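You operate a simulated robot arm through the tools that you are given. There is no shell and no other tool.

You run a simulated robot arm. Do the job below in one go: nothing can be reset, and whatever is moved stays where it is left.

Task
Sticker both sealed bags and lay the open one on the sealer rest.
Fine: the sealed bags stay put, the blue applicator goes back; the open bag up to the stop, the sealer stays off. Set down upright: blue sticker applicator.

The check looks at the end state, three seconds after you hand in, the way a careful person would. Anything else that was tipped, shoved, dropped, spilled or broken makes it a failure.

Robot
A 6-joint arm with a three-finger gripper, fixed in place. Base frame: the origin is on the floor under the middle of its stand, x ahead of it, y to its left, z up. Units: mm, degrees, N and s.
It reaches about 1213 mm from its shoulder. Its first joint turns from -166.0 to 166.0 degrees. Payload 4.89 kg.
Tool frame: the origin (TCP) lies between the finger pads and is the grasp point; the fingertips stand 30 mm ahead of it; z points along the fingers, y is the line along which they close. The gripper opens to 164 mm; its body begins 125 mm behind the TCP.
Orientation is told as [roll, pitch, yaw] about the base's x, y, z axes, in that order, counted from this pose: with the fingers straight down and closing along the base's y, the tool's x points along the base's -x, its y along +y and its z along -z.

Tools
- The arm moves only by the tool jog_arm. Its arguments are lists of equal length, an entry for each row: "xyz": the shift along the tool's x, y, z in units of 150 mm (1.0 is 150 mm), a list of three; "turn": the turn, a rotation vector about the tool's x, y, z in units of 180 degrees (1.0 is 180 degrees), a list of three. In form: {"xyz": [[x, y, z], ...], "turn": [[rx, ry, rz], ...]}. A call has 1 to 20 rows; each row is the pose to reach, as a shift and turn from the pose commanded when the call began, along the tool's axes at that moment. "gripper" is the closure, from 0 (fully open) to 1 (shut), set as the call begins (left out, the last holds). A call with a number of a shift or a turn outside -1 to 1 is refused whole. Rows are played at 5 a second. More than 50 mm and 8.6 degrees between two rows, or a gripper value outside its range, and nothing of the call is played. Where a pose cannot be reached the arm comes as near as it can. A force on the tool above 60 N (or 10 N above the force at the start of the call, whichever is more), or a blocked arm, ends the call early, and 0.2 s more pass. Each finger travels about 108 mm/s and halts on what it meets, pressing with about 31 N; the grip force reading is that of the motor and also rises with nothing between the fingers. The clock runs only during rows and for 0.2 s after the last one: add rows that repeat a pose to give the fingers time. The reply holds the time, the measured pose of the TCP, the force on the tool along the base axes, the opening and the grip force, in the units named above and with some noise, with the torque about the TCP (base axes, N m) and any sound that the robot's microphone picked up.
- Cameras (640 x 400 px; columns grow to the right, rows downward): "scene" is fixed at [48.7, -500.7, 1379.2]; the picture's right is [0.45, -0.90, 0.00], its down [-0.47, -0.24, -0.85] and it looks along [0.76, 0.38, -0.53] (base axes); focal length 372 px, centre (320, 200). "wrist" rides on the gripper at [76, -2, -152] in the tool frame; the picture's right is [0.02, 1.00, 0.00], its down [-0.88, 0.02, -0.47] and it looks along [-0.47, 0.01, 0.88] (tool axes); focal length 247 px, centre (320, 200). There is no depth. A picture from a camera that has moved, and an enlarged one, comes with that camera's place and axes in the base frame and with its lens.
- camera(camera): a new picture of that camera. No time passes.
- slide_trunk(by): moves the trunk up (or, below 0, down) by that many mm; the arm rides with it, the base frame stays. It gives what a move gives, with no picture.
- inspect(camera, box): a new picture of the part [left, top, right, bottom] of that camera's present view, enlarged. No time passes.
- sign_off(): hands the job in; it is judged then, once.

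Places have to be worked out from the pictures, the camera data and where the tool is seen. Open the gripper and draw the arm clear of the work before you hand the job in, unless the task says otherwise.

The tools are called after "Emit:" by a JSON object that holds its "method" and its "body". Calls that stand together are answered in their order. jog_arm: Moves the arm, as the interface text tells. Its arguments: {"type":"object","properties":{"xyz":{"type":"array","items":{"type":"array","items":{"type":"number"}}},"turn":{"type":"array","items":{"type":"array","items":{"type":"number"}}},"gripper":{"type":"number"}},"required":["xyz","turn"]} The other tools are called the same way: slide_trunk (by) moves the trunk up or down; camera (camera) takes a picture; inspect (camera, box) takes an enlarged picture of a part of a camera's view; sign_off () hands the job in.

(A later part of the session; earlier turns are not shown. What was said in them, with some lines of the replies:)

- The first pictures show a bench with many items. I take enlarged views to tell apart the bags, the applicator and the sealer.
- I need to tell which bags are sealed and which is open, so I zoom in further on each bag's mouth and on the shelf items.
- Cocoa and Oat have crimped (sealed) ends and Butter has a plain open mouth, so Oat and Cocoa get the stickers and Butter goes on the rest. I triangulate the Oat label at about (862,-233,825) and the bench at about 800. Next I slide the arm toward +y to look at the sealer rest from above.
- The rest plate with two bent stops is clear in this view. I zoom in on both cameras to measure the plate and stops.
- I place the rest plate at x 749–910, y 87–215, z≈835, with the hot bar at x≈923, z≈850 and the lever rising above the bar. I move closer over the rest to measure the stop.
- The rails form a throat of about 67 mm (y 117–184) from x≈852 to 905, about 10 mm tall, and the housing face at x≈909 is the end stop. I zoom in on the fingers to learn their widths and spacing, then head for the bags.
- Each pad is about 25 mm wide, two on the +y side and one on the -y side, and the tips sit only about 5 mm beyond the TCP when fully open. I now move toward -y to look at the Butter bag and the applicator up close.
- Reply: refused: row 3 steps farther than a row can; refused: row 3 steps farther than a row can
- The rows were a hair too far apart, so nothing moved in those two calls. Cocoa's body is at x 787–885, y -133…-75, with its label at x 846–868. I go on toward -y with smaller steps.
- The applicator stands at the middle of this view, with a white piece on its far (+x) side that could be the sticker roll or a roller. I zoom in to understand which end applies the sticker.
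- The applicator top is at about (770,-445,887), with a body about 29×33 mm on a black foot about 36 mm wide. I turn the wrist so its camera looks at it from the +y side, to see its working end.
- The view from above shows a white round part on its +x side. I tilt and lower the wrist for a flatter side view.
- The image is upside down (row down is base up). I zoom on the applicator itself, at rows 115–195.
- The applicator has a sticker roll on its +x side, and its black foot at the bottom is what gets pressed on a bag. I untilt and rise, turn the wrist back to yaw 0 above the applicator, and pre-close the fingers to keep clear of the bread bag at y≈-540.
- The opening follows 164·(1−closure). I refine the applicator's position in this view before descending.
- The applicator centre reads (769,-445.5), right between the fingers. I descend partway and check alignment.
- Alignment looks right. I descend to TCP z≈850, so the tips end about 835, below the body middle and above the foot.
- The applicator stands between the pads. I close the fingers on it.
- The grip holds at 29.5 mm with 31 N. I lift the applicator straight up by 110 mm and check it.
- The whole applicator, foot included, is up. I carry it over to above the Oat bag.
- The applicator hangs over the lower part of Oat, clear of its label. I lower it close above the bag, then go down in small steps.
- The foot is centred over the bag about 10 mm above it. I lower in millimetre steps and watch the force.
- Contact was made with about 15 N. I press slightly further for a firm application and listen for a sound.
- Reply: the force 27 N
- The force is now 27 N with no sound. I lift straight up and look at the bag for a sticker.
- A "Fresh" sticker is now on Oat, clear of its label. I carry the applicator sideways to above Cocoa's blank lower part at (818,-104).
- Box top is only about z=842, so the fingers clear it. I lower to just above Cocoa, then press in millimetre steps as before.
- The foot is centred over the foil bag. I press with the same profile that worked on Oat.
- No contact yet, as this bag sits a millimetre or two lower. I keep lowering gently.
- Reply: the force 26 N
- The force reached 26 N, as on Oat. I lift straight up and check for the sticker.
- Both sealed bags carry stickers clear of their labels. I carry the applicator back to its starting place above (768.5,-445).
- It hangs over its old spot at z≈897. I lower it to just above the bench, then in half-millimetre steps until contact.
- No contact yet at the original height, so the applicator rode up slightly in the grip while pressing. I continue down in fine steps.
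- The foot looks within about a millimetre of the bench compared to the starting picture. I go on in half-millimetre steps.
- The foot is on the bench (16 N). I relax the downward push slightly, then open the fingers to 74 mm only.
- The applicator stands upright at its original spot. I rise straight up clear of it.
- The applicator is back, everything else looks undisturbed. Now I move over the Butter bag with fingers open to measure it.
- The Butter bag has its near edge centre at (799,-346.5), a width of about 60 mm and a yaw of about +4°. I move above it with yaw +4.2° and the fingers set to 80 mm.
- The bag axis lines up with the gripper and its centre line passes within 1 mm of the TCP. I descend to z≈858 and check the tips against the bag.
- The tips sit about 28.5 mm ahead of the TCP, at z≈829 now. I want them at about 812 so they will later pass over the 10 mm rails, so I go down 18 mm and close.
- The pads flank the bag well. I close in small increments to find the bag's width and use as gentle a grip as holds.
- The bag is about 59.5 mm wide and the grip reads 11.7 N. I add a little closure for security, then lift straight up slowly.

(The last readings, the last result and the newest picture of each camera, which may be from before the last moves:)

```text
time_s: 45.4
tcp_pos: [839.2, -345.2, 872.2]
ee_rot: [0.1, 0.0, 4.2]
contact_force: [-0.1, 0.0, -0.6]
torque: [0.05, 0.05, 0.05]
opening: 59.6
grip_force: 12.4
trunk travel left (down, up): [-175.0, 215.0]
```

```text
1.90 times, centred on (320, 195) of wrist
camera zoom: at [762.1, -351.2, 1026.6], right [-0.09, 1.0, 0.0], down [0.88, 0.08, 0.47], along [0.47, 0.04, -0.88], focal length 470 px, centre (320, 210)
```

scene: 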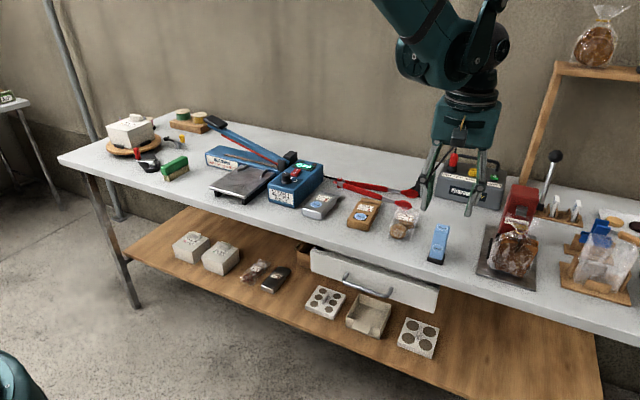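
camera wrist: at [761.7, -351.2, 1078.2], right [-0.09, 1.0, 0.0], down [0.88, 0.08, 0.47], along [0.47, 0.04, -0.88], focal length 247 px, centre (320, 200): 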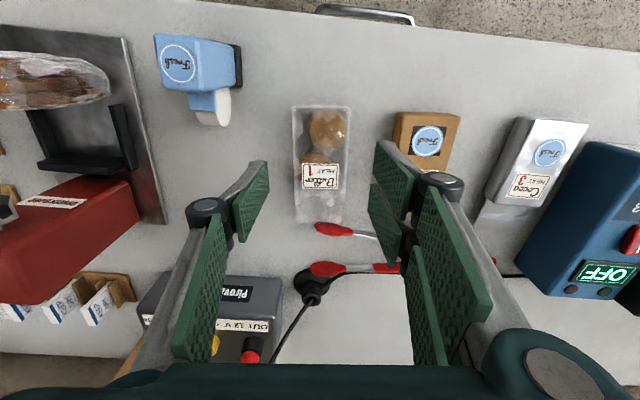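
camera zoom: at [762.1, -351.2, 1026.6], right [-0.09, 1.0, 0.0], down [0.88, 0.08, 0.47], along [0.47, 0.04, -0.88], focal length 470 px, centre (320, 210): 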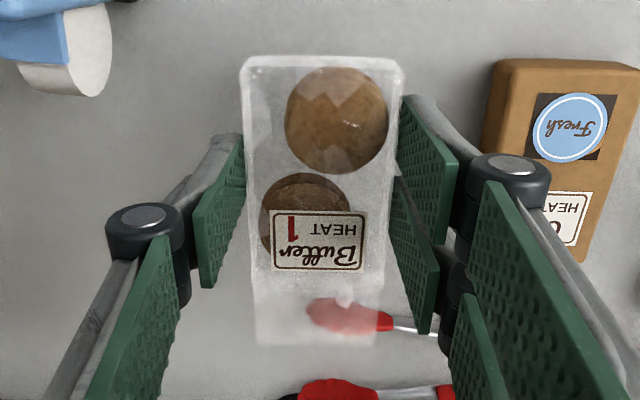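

The bag hangs level between the pads. I lift it to about z=985 while turning it back to yaw 0.

Emit:
{"method": "jog_arm", "body": {"xyz": [[0, 0, -0.12], [0, 0, -0.3], [0, 0, -0.5], [0, 0, -0.74]], "turn": [[0, 0, 0.006], [0, 0, 0.012], [0, 0, 0.018], [0, 0, 0.0233]]}}

Emit:
{"method": "jog_arm", "body": {"xyz": [[0.12, 0.25, 0], [0.24, 0.5, 0], [0.36, 0.74, 0], [0.46, 0.98, 0]], "turn": [[0, 0, 0], [0, 0, 0], [0, 0, 0], [0, 0, 0]]}}

Emit:
{"method": "camera", "body": {"camera": "wrist"}}

Emit:
{"method": "camera", "body": {"camera": "scene"}}

```text
time_s: 46.4
tcp_pos: [839.4, -343.5, 984.4]
ee_rot: [0.0, 0.0, -0.1]
contact_force: [1.1, 0.3, -1.7]
torque: [0.08, 0.12, -0.03]
opening: 59.6
grip_force: 11.7
trunk travel left (down, up): [-175.0, 215.0]
```

```text
time_s: 47.4
tcp_pos: [769.3, -197.9, 984.4]
ee_rot: [0.0, 0.0, -0.1]
contact_force: [0.0, -0.9, -2.1]
torque: [0.16, 0.05, 0.0]
opening: 60.2
grip_force: 12.4
trunk travel left (down, up): [-175.0, 215.0]
```

```text
taken
camera wrist: at [693.4, -200.4, 1136.8], right [-0.02, 1.0, 0.0], down [0.88, 0.02, 0.47], along [0.47, 0.01, -0.88], focal length 247 px, centre (320, 200)
```

wrist: 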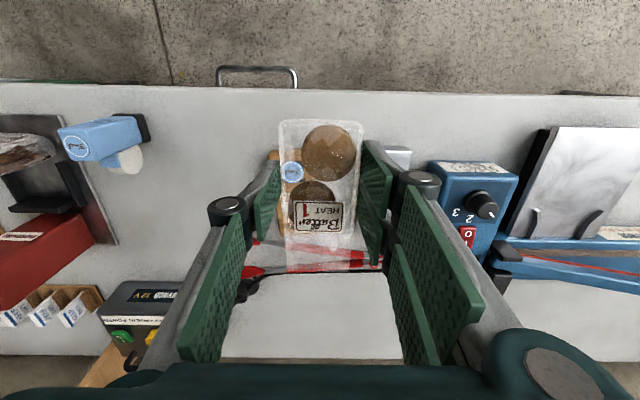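

```text
taken
```

scene: 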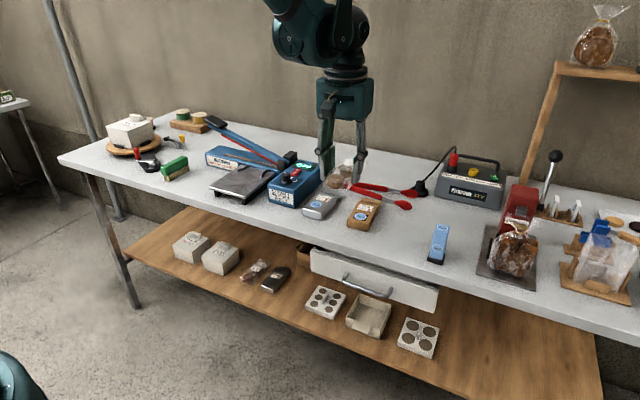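

The bag rides well and everything below is undisturbed. I carry on toward the sealer rest at y=150.

Emit:
{"method": "jog_arm", "body": {"xyz": [[0, 0.25, 0], [0, 0.5, 0], [0, 0.75, 0], [0, 0.99, 0]], "turn": [[0, 0, 0], [0, 0, 0], [0, 0, 0], [0, 0, 0]]}}

Emit:
{"method": "jog_arm", "body": {"xyz": [[0, 0.25, 0], [0, 0.5, 0], [0, 0.75, 0], [0, 0.99, 0]], "turn": [[0, 0, 0], [0, 0, 0], [0, 0, 0], [0, 0, 0]]}}

Emit:
{"method": "jog_arm", "body": {"xyz": [[0, 0.17, 0], [0, 0.331, 0], [0, 0.331, 0]], "turn": [[0, 0, 0], [0, 0, 0], [0, 0, 0]]}}

Emit:
{"method": "camera", "body": {"camera": "wrist"}}

Emit:
{"method": "inspect", "body": {"camera": "wrist", "box": [210, 90, 430, 290]}}

Emit:
{"method": "inspect", "body": {"camera": "scene", "box": [190, 80, 320, 210]}}

```text
time_s: 48.4
tcp_pos: [770.2, -49.1, 985.2]
ee_rot: [-0.1, -0.2, -0.1]
contact_force: [0.1, -1.1, -1.5]
torque: [0.22, 0.03, 0.0]
opening: 59.8
grip_force: 11.6
trunk travel left (down, up): [-175.0, 215.0]
```

```text
time_s: 49.4
tcp_pos: [771.0, 99.2, 985.5]
ee_rot: [0.0, 0.1, -0.1]
contact_force: [0.2, -0.7, -0.7]
torque: [0.18, 0.0, -0.02]
opening: 59.8
grip_force: 12.0
trunk travel left (down, up): [-175.0, 215.0]
```

```text
time_s: 50.2
tcp_pos: [770.4, 148.9, 986.3]
ee_rot: [0.0, 0.0, 0.0]
contact_force: [-0.2, -0.5, -1.5]
torque: [0.04, -0.02, 0.01]
opening: 59.4
grip_force: 12.4
trunk travel left (down, up): [-175.0, 215.0]
```

```text
taken
camera wrist: at [693.4, 148.7, 1137.3], right [-0.02, 1.0, 0.0], down [0.88, 0.02, 0.47], along [0.47, 0.01, -0.88], focal length 247 px, centre (320, 200)
```

wrist: 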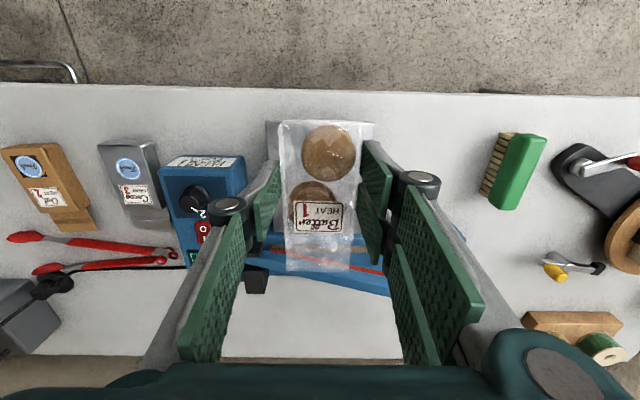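

```text
2.00 times, centred on (320, 190) of wrist
camera zoom: at [693.4, 148.7, 1137.3], right [-0.02, 1.0, 0.0], down [0.88, 0.02, 0.47], along [0.47, 0.01, -0.88], focal length 494 px, centre (320, 220)
```

zoom: 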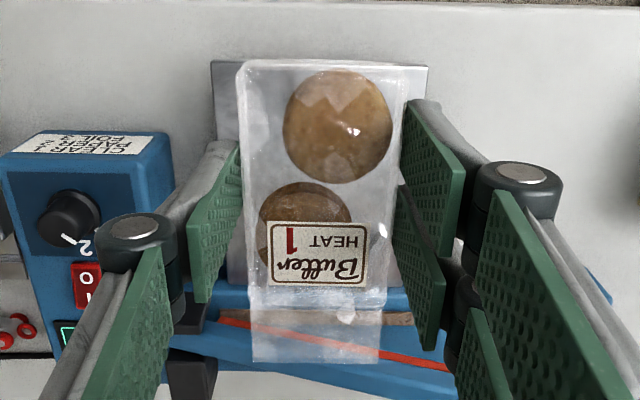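

```text
3.08 times, centred on (255, 145) of scene
camera zoom: at [48.7, -500.7, 1379.2], right [0.45, -0.9, 0.0], down [-0.47, -0.24, -0.85], along [0.76, 0.38, -0.53], focal length 1145 px, centre (520, 369)
```

zoom: 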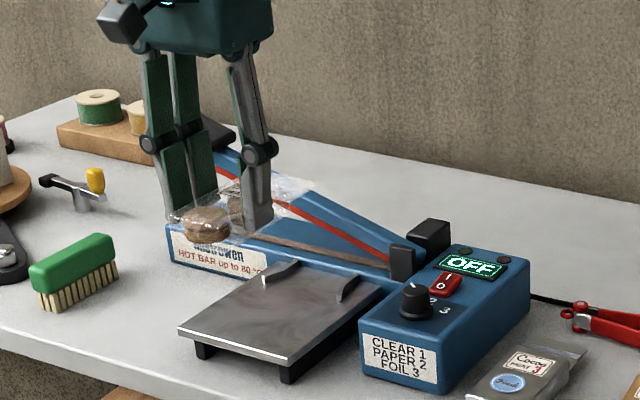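

The bag is centred on the tool and aligned with yaw 0, and the rails' middle is at y≈150.5. I lower it over the plate short of the rails, to about 14 mm above the plate.

Emit:
{"method": "jog_arm", "body": {"xyz": [[-0.08, 0.003, 0.15], [-0.16, 0.003, 0.35], [-0.24, 0.003, 0.5], [-0.24, 0.003, 0.63]], "turn": [[0, 0, 0], [0, 0, 0], [0, 0, 0], [0, 0, 0]]}}

Emit:
{"method": "inspect", "body": {"camera": "wrist", "box": [210, 90, 430, 290]}}

Emit:
{"method": "inspect", "body": {"camera": "scene", "box": [200, 110, 310, 210]}}

```text
time_s: 51.2
tcp_pos: [807.4, 150.2, 888.8]
ee_rot: [0.1, 0.0, -0.2]
contact_force: [-0.5, -0.4, -1.6]
torque: [0.0, 0.02, 0.0]
opening: 59.6
grip_force: 12.2
trunk travel left (down, up): [-175.0, 215.0]
```

```text
2.00 times, centred on (320, 190) of wrist
camera zoom: at [729.8, 149.1, 1042.6], right [-0.02, 1.0, 0.0], down [0.88, 0.02, 0.47], along [0.47, 0.01, -0.88], focal length 494 px, centre (320, 220)
```

zoom: 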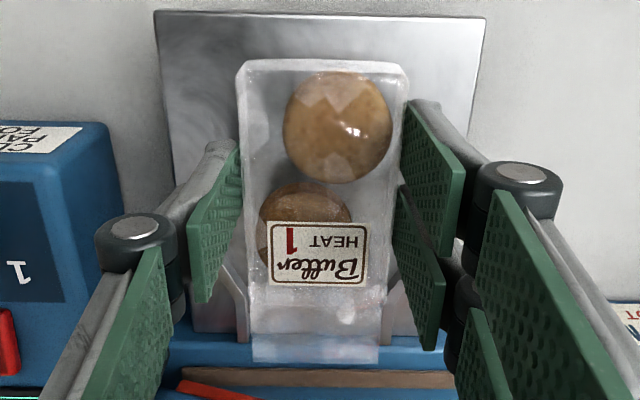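

```text
4.00 times, centred on (255, 160) of scene
camera zoom: at [48.7, -500.7, 1379.2], right [0.45, -0.9, 0.0], down [-0.47, -0.24, -0.85], along [0.76, 0.38, -0.53], focal length 1488 px, centre (580, 360)
```

zoom: 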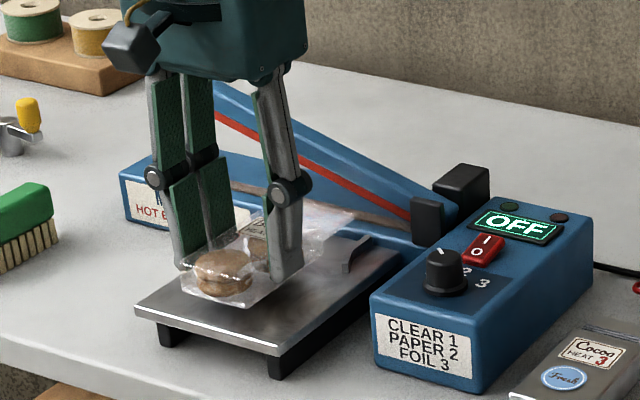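

The bag is centred between the two rails. I lower it to about 3 mm over the plate and slide forward into the throat at that height.

Emit:
{"method": "jog_arm", "body": {"xyz": [[0, 0, 0.04], [0, 0, 0.073], [0, 0, 0.073]], "turn": [[0, 0, 0], [0, 0, 0], [0, 0, 0]]}}

Emit:
{"method": "jog_arm", "body": {"xyz": [[-0.04, 0, 0], [-0.08, 0, 0], [-0.12, 0, 0], [-0.16, 0, 0], [-0.2, 0, 0], [-0.2, 0, 0]], "turn": [[0, 0, 0], [0, 0, 0], [0, 0, 0], [0, 0, 0], [0, 0, 0], [0, 0, 0]]}}

Emit:
{"method": "inspect", "body": {"camera": "wrist", "box": [210, 90, 430, 290]}}

Emit:
{"method": "inspect", "body": {"camera": "scene", "box": [210, 130, 290, 200]}}

```text
time_s: 52.0
tcp_pos: [806.2, 150.9, 879.0]
ee_rot: [0.0, 0.0, 0.0]
contact_force: [0.5, 0.9, -1.6]
torque: [0.0, 0.01, 0.03]
opening: 59.7
grip_force: 11.8
trunk travel left (down, up): [-175.0, 215.0]
```

```text
time_s: 53.4
tcp_pos: [837.2, 149.5, 878.3]
ee_rot: [0.0, 0.0, -0.1]
contact_force: [0.3, 0.0, -1.0]
torque: [-0.01, -0.01, 0.02]
opening: 59.6
grip_force: 12.5
trunk travel left (down, up): [-175.0, 215.0]
```

```text
2.00 times, centred on (320, 190) of wrist
camera zoom: at [759.8, 148.4, 1032.1], right [-0.02, 1.0, 0.0], down [0.88, 0.02, 0.47], along [0.47, 0.01, -0.88], focal length 494 px, centre (320, 220)
```

zoom: 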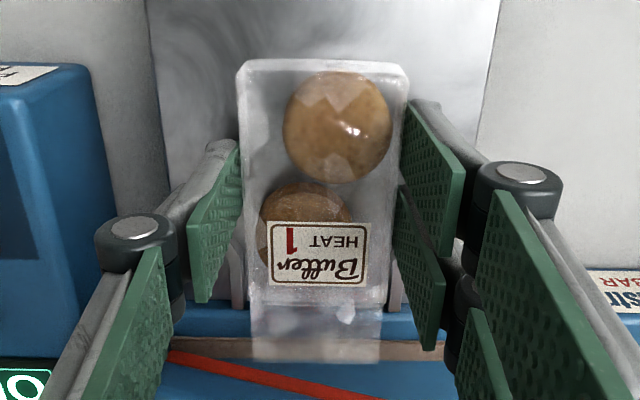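

```text
5.71 times, centred on (250, 165) of scene
camera zoom: at [48.7, -500.7, 1379.2], right [0.45, -0.9, 0.0], down [-0.47, -0.24, -0.85], along [0.76, 0.38, -0.53], focal length 2126 px, centre (720, 400)
```

zoom: 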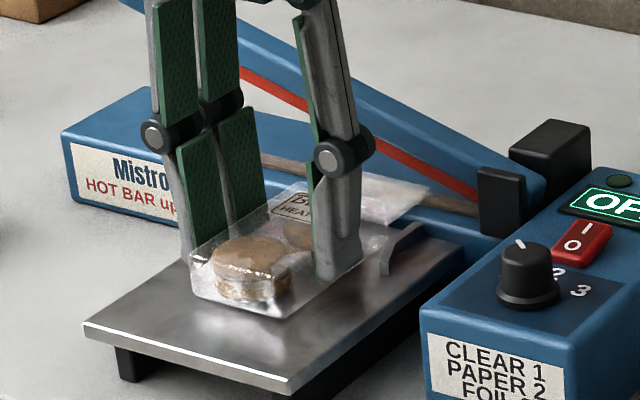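

The bag is inside the rails with its body end about 16 mm short of the housing face. I advance 10 mm more, then lower gently until the plate carries it.

Emit:
{"method": "jog_arm", "body": {"xyz": [[-0.02, 0, 0], [-0.04, 0, 0], [-0.06, 0, 0], [-0.0667, 0, 0], [-0.0667, 0, 0]], "turn": [[0, 0, 0], [0, 0, 0], [0, 0, 0], [0, 0, 0], [0, 0, 0]]}}

Emit:
{"method": "jog_arm", "body": {"xyz": [[0, 0, 0.006], [0, 0, 0.012], [0, 0, 0.016], [0, 0, 0.016]], "turn": [[0, 0, 0], [0, 0, 0], [0, 0, 0], [0, 0, 0]]}}

Emit:
{"method": "inspect", "body": {"camera": "wrist", "box": [230, 150, 410, 290]}}

Emit:
{"method": "inspect", "body": {"camera": "scene", "box": [210, 130, 290, 200]}}

```text
time_s: 54.6
tcp_pos: [845.7, 149.3, 879.0]
ee_rot: [0.0, 0.0, -0.1]
contact_force: [0.7, 0.0, -1.2]
torque: [0.0, -0.01, 0.03]
opening: 59.8
grip_force: 11.4
trunk travel left (down, up): [-175.0, 215.0]
```

```text
time_s: 55.6
tcp_pos: [845.5, 149.2, 876.1]
ee_rot: [0.0, -0.1, 0.0]
contact_force: [0.2, 0.2, 7.4]
torque: [0.0, -0.01, -0.02]
opening: 59.6
grip_force: 12.1
trunk travel left (down, up): [-175.0, 215.0]
```

```text
2.86 times, centred on (320, 220) of wrist
camera zoom: at [769.4, 148.6, 1030.0], right [-0.02, 1.0, 0.0], down [0.88, 0.02, 0.47], along [0.47, 0.01, -0.88], focal length 706 px, centre (320, 143)
```

zoom: 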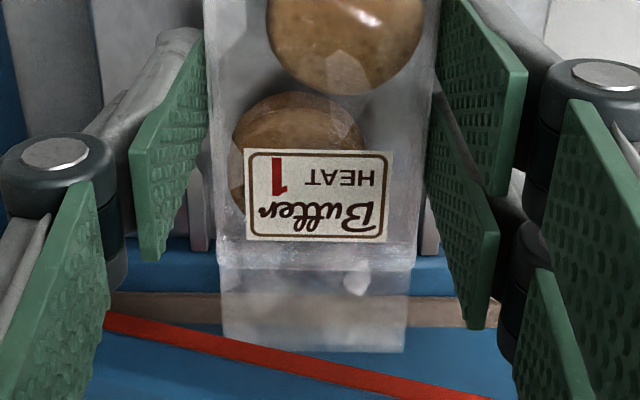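

```text
5.71 times, centred on (250, 165) of scene
camera zoom: at [48.7, -500.7, 1379.2], right [0.45, -0.9, 0.0], down [-0.47, -0.24, -0.85], along [0.76, 0.38, -0.53], focal length 2126 px, centre (720, 400)
```

zoom: 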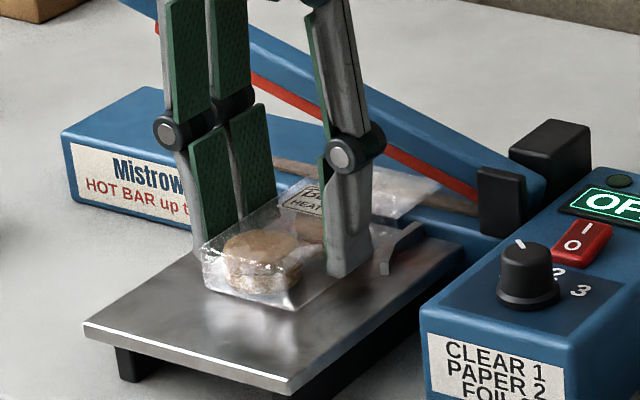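

The plate now carries the bag (7 N) and it is centred between the rails. I ease the downward push and slide forward in 1 mm steps, watching the x force for the stop.

Emit:
{"method": "jog_arm", "body": {"xyz": [[0, 0, -0.003], [-0.007, 0, -0.003], [-0.013, 0, -0.003], [-0.02, 0, -0.003], [-0.02, 0, -0.003]], "turn": [[0, 0, 0], [0, 0, 0], [0, 0, 0], [0, 0, 0], [0, 0, 0]]}}

Emit:
{"method": "jog_arm", "body": {"xyz": [[-0.005, 0, 0], [-0.01, 0, 0], [-0.01, 0, 0]], "turn": [[0, 0, 0], [0, 0, 0], [0, 0, 0]]}}

```text
time_s: 56.8
tcp_pos: [848.4, 150.4, 877.0]
ee_rot: [-0.1, -0.1, 0.0]
contact_force: [0.3, 0.0, -1.0]
torque: [0.01, 0.03, 0.02]
opening: 59.7
grip_force: 11.5
trunk travel left (down, up): [-175.0, 215.0]
```

```text
time_s: 57.6
tcp_pos: [850.9, 150.6, 876.7]
ee_rot: [0.0, 0.0, 0.0]
contact_force: [-0.9, 0.3, 0.1]
torque: [0.0, 0.01, -0.02]
opening: 59.6
grip_force: 11.9
trunk travel left (down, up): [-175.0, 215.0]
```

No contact yet at x≈850.5. I keep advancing in small steps.

Emit:
{"method": "jog_arm", "body": {"xyz": [[-0.005, 0, 0], [-0.01, 0, 0], [-0.01, 0, 0]], "turn": [[0, 0, 0], [0, 0, 0], [0, 0, 0]]}}

Emit:
{"method": "jog_arm", "body": {"xyz": [[-0.005, 0, 0], [-0.01, 0, 0], [-0.01, 0, 0]], "turn": [[0, 0, 0], [0, 0, 0], [0, 0, 0]]}}

Emit:
{"method": "inspect", "body": {"camera": "wrist", "box": [230, 150, 410, 290]}}

Emit:
{"method": "inspect", "body": {"camera": "scene", "box": [220, 130, 290, 190]}}

```text
time_s: 58.4
tcp_pos: [852.8, 150.1, 877.0]
ee_rot: [0.1, 0.0, 0.0]
contact_force: [0.2, 0.3, -1.1]
torque: [0.03, 0.02, 0.04]
opening: 59.7
grip_force: 11.8
trunk travel left (down, up): [-175.0, 215.0]
```

```text
time_s: 59.2
tcp_pos: [854.5, 149.8, 877.0]
ee_rot: [0.0, 0.0, 0.0]
contact_force: [-6.3, -1.1, 0.8]
torque: [-0.01, 0.22, 0.01]
opening: 59.9
grip_force: 11.8
trunk travel left (down, up): [-175.0, 215.0]
```

```text
2.86 times, centred on (320, 220) of wrist
camera zoom: at [777.0, 148.5, 1030.3], right [-0.02, 1.0, 0.0], down [0.88, 0.02, 0.47], along [0.47, 0.01, -0.88], focal length 706 px, centre (320, 143)
```

zoom: 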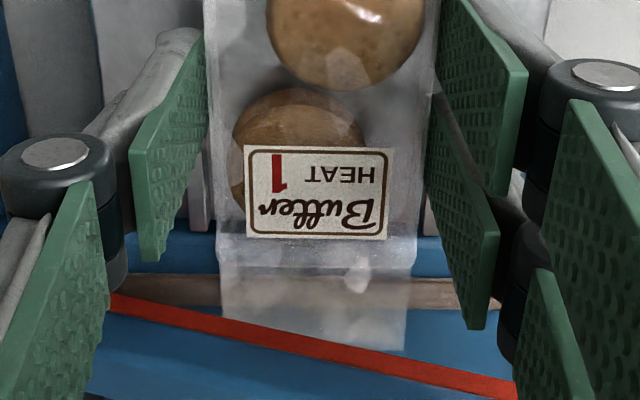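

```text
6.67 times, centred on (255, 160) of scene
camera zoom: at [48.7, -500.7, 1379.2], right [0.45, -0.9, 0.0], down [-0.47, -0.24, -0.85], along [0.76, 0.38, -0.53], focal length 2480 px, centre (753, 467)
```

zoom: 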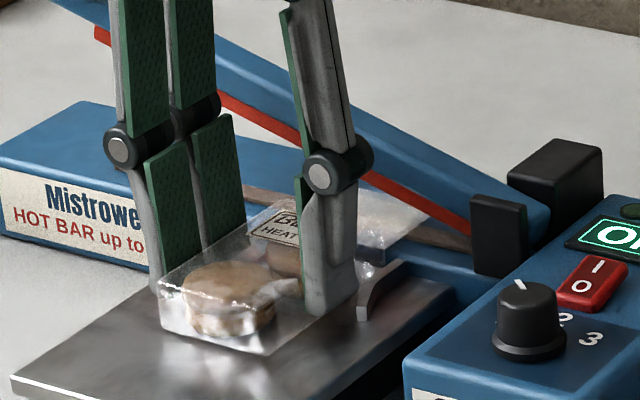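

The x force went to -6 N at x≈853.5, so the bag's body is up against the stop. I lower half a millimetre to rest it on the plate and then open the fingers by a few millimetres each.

Emit:
{"method": "jog_arm", "body": {"xyz": [[0, 0, 0.003], [0, 0, 0.005], [0, 0, 0.005]], "turn": [[0, 0, 0], [0, 0, 0], [0, 0, 0]]}}

Emit:
{"method": "jog_arm", "body": {"xyz": [[0, 0, 0], [0, 0, 0], [0, 0, 0]], "turn": [[0, 0, 0], [0, 0, 0], [0, 0, 0]], "gripper": 0.57}}

Emit:
{"method": "inspect", "body": {"camera": "wrist", "box": [230, 90, 410, 290]}}

Emit:
{"method": "inspect", "body": {"camera": "scene", "box": [220, 130, 290, 190]}}

```text
time_s: 60.0
tcp_pos: [855.0, 150.7, 876.9]
ee_rot: [-0.1, 0.0, 0.1]
contact_force: [-0.7, -0.7, 6.8]
torque: [-0.02, 0.03, 0.03]
opening: 59.7
grip_force: 12.0
trunk travel left (down, up): [-175.0, 215.0]
```

```text
time_s: 60.8
tcp_pos: [854.7, 150.0, 877.3]
ee_rot: [0.1, -0.1, 0.0]
contact_force: [0.1, 0.1, -0.7]
torque: [0.01, -0.05, -0.01]
opening: 70.5
grip_force: 0.0
trunk travel left (down, up): [-175.0, 215.0]
```

```text
2.00 times, centred on (320, 190) of wrist
camera zoom: at [777.3, 148.6, 1029.3], right [-0.02, 1.0, 0.0], down [0.88, 0.02, 0.47], along [0.47, 0.01, -0.88], focal length 494 px, centre (320, 220)
```

zoom: 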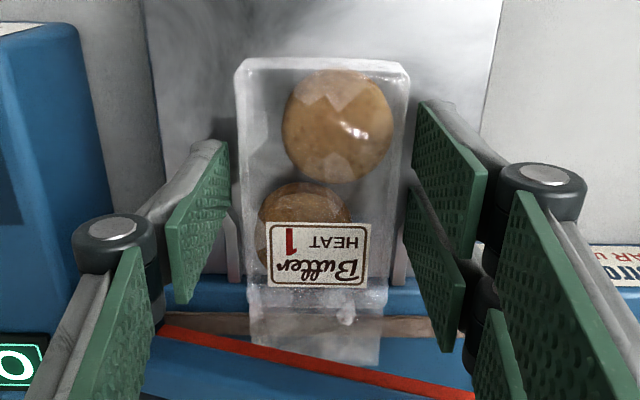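

```text
6.67 times, centred on (255, 160) of scene
camera zoom: at [48.7, -500.7, 1379.2], right [0.45, -0.9, 0.0], down [-0.47, -0.24, -0.85], along [0.76, 0.38, -0.53], focal length 2480 px, centre (753, 467)
```

zoom: 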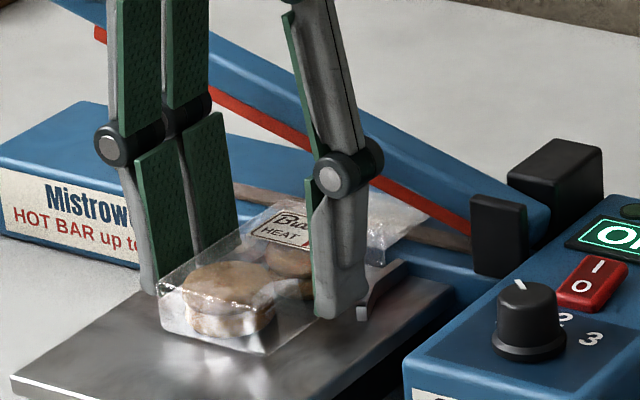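

The bag is released and lies still between the rails. I rise straight up slowly.

Emit:
{"method": "jog_arm", "body": {"xyz": [[0, 0, -0.03], [0, 0, -0.08], [0, 0, -0.16], [0, 0, -0.35], [0, 0, -0.6]], "turn": [[0, 0, 0], [0, 0, 0], [0, 0, 0], [0, 0, 0], [0, 0, 0]]}}

Emit:
{"method": "inspect", "body": {"camera": "wrist", "box": [240, 90, 400, 230]}}

Emit:
{"method": "inspect", "body": {"camera": "scene", "box": [210, 130, 290, 200]}}

```text
time_s: 62.0
tcp_pos: [853.4, 150.4, 966.6]
ee_rot: [0.0, -0.1, 0.0]
contact_force: [0.8, 0.5, -0.7]
torque: [-0.04, 0.19, 0.03]
opening: 70.6
grip_force: 0.0
trunk travel left (down, up): [-175.0, 215.0]
```

```text
2.86 times, centred on (320, 160) of wrist
camera zoom: at [777.9, 148.7, 1119.3], right [-0.02, 1.0, 0.0], down [0.88, 0.02, 0.47], along [0.47, 0.01, -0.88], focal length 706 px, centre (320, 314)
```

zoom: 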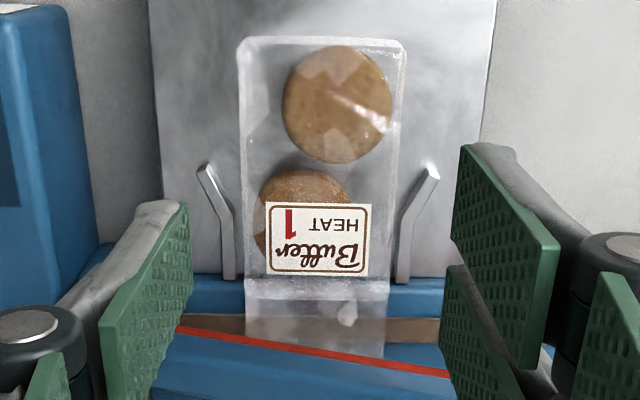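

```text
5.71 times, centred on (250, 165) of scene
camera zoom: at [48.7, -500.7, 1379.2], right [0.45, -0.9, 0.0], down [-0.47, -0.24, -0.85], along [0.76, 0.38, -0.53], focal length 2126 px, centre (720, 400)
```

zoom: 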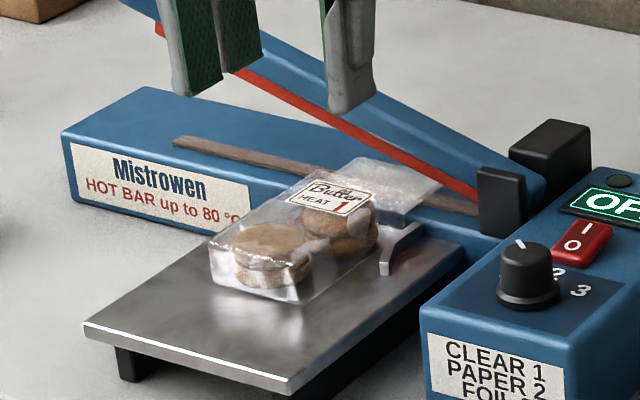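

The bag lies flat on the rest with its mouth over the hot bar. I zoom in on the contact between its body and the stop to judge whether there is a gap.

Emit:
{"method": "inspect", "body": {"camera": "scene", "box": [240, 150, 275, 180]}}

Emit:
{"method": "inspect", "body": {"camera": "wrist", "box": [280, 160, 360, 220]}}

Emit:
{"method": "camera", "body": {"camera": "wrist"}}

```text
13.33 times, centred on (258, 165) of scene
camera zoom: at [48.7, -500.7, 1379.2], right [0.45, -0.9, 0.0], down [-0.47, -0.24, -0.85], along [0.76, 0.38, -0.53], focal length 4961 px, centre (1153, 667)
```

zoom: 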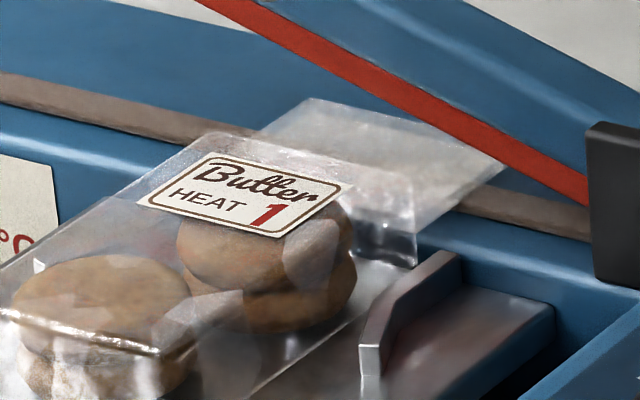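

```text
6.67 times, centred on (320, 190) of wrist
camera zoom: at [777.9, 148.7, 1119.3], right [-0.02, 1.0, 0.0], down [0.88, 0.02, 0.47], along [0.47, 0.01, -0.88], focal length 1646 px, centre (320, 267)
```

zoom: 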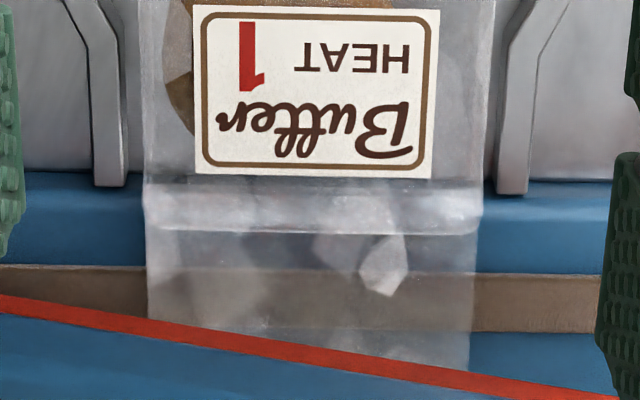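

```text
taken
camera wrist: at [777.9, 148.7, 1119.3], right [-0.02, 1.0, 0.0], down [0.88, 0.02, 0.47], along [0.47, 0.01, -0.88], focal length 247 px, centre (320, 200)
```

wrist: 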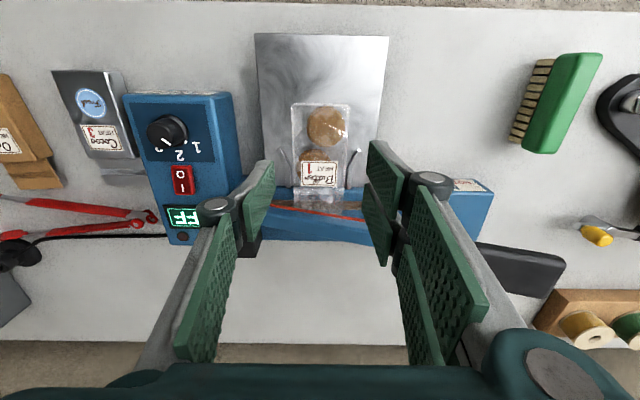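

The contact force came at the height of the bag's lower body against the housing face, and the pictures show the body end meeting that face, so the bag is up to the stop. I now raise and draw the arm back, then open the gripper fully.

Emit:
{"method": "jog_arm", "body": {"xyz": [[0, 0, -0.25], [0.1, 0, -0.5], [0.3, 0, -0.7], [0.55, 0, -0.8], [0.8, 0, -0.85], [0.99, 0, -0.85]], "turn": [[0, 0, 0], [0, 0, 0], [0, 0, 0], [0, 0, 0], [0, 0, 0], [0, 0, 0]]}}

Emit:
{"method": "jog_arm", "body": {"xyz": [[0.2, 0, 0], [0.4, 0, 0], [0.6, 0, 0], [0.6, 0, 0], [0.6, 0, 0]], "turn": [[0, 0, 0], [0, 0, 0], [0, 0, 0], [0, 0, 0], [0, 0, 0]], "gripper": 0.0}}

Emit:
{"method": "camera", "body": {"camera": "scene"}}

Emit:
{"method": "camera", "body": {"camera": "wrist"}}

Emit:
{"method": "inspect", "body": {"camera": "scene", "box": [190, 110, 350, 220]}}

Emit:
{"method": "inspect", "body": {"camera": "scene", "box": [290, 160, 550, 300]}}

```text
time_s: 63.4
tcp_pos: [704.9, 150.2, 1095.2]
ee_rot: [0.0, 0.0, -0.2]
contact_force: [0.8, -0.3, -0.8]
torque: [0.01, 0.13, -0.01]
opening: 70.4
grip_force: 0.0
trunk travel left (down, up): [-175.0, 215.0]
```

```text
time_s: 64.6
tcp_pos: [615.7, 150.7, 1093.6]
ee_rot: [0.0, 0.0, 0.0]
contact_force: [-1.1, 0.7, 0.3]
torque: [0.02, -0.14, 0.0]
opening: 164.1
grip_force: 0.1
trunk travel left (down, up): [-175.0, 215.0]
```

```text
taken
```

scene: 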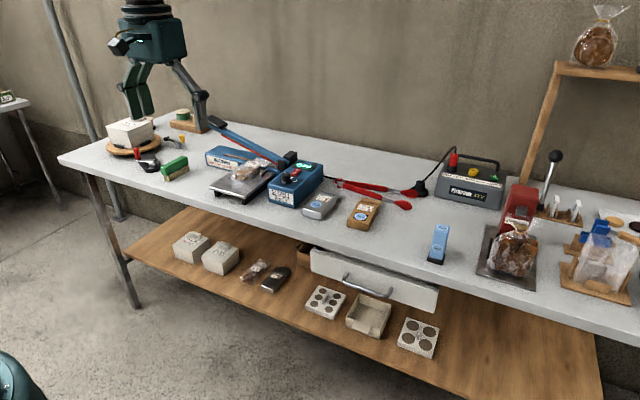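

```text
taken
camera wrist: at [538.5, 149.5, 1247.0], right [-0.02, 1.0, 0.0], down [0.88, 0.02, 0.47], along [0.47, 0.01, -0.88], focal length 247 px, centre (320, 200)
```

wrist: 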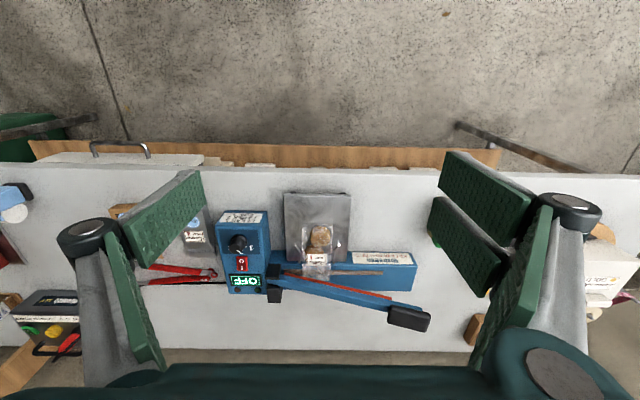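

```text
3.64 times, centred on (270, 165) of scene
camera zoom: at [48.7, -500.7, 1379.2], right [0.45, -0.9, 0.0], down [-0.47, -0.24, -0.85], along [0.76, 0.38, -0.53], focal length 1353 px, centre (502, 327)
```

zoom: 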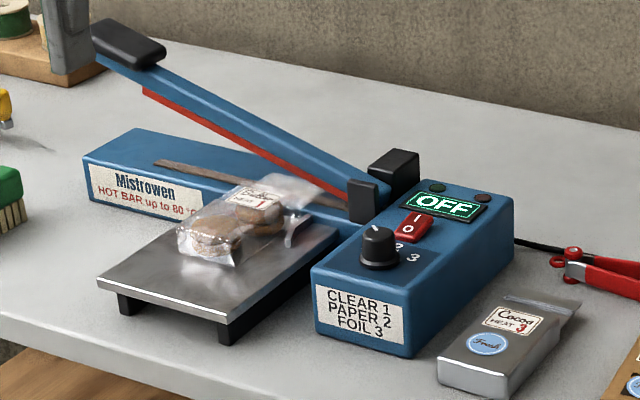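

```text
2.46 times, centred on (420, 230) of scene
camera zoom: at [48.7, -500.7, 1379.2], right [0.45, -0.9, 0.0], down [-0.47, -0.24, -0.85], along [0.76, 0.38, -0.53], focal length 916 px, centre (74, 126)
```

zoom: 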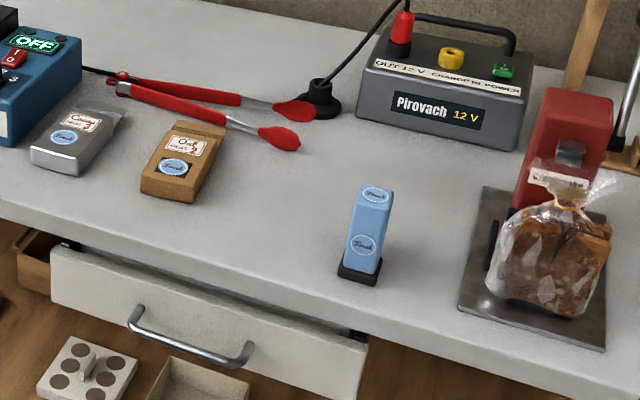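

Both stickers are on, the applicator stands in its place, the sealer reads OFF and the bag lies on the rest. One last close look at the bag's seat from this angle before handing in.

Emit:
{"method": "inspect", "body": {"camera": "wrist", "box": [280, 190, 360, 290]}}

Emit:
{"method": "inspect", "body": {"camera": "scene", "box": [225, 145, 285, 190]}}

```text
4.00 times, centred on (320, 240) of wrist
camera zoom: at [538.5, 149.5, 1247.0], right [-0.02, 1.0, 0.0], down [0.88, 0.02, 0.47], along [0.47, 0.01, -0.88], focal length 988 px, centre (320, 40)
```

zoom: 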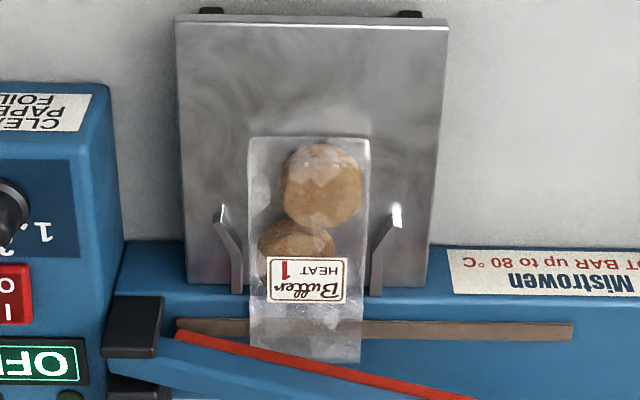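

```text
8.89 times, centred on (255, 168) of scene
camera zoom: at [48.7, -500.7, 1379.2], right [0.45, -0.9, 0.0], down [-0.47, -0.24, -0.85], along [0.76, 0.38, -0.53], focal length 3307 px, centre (898, 489)
```

zoom: 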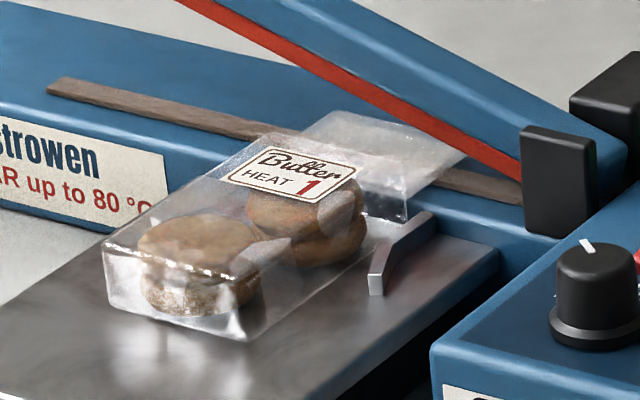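

The bag sits straight between the rails against the stop, with its mouth across the hot bar. The arm is clear with the gripper open, so I hand in the job.

Emit:
{"method": "sign_off", "body": {}}

```text
The job is handed in.
```

I stickered both sealed bags and laid the open bag on the sealer rest, then handed the job in. I haven't seen the result of the check.

- **Sealed bags:** Oat and Cocoa each carry one "Fresh" sticker, clear of their labels. Oat's sticker covers part of the cookie picture. Neither bag appears to have moved.
- **Applicator:** The blue applicator is back at its original spot, standing upright on its black foot.
- **Open bag:** Butter lies between the rails with its mouth across the hot bar. I slid it forward until it pushed back with about 6 N, which I took as the stop. I did not push it again after letting go.
- **Sealer:** It still reads OFF, and I touched neither the lever nor the controls.

The gripper is open and the arm is drawn back from the bench. In the last pictures nothing else on the bench looked disturbed.
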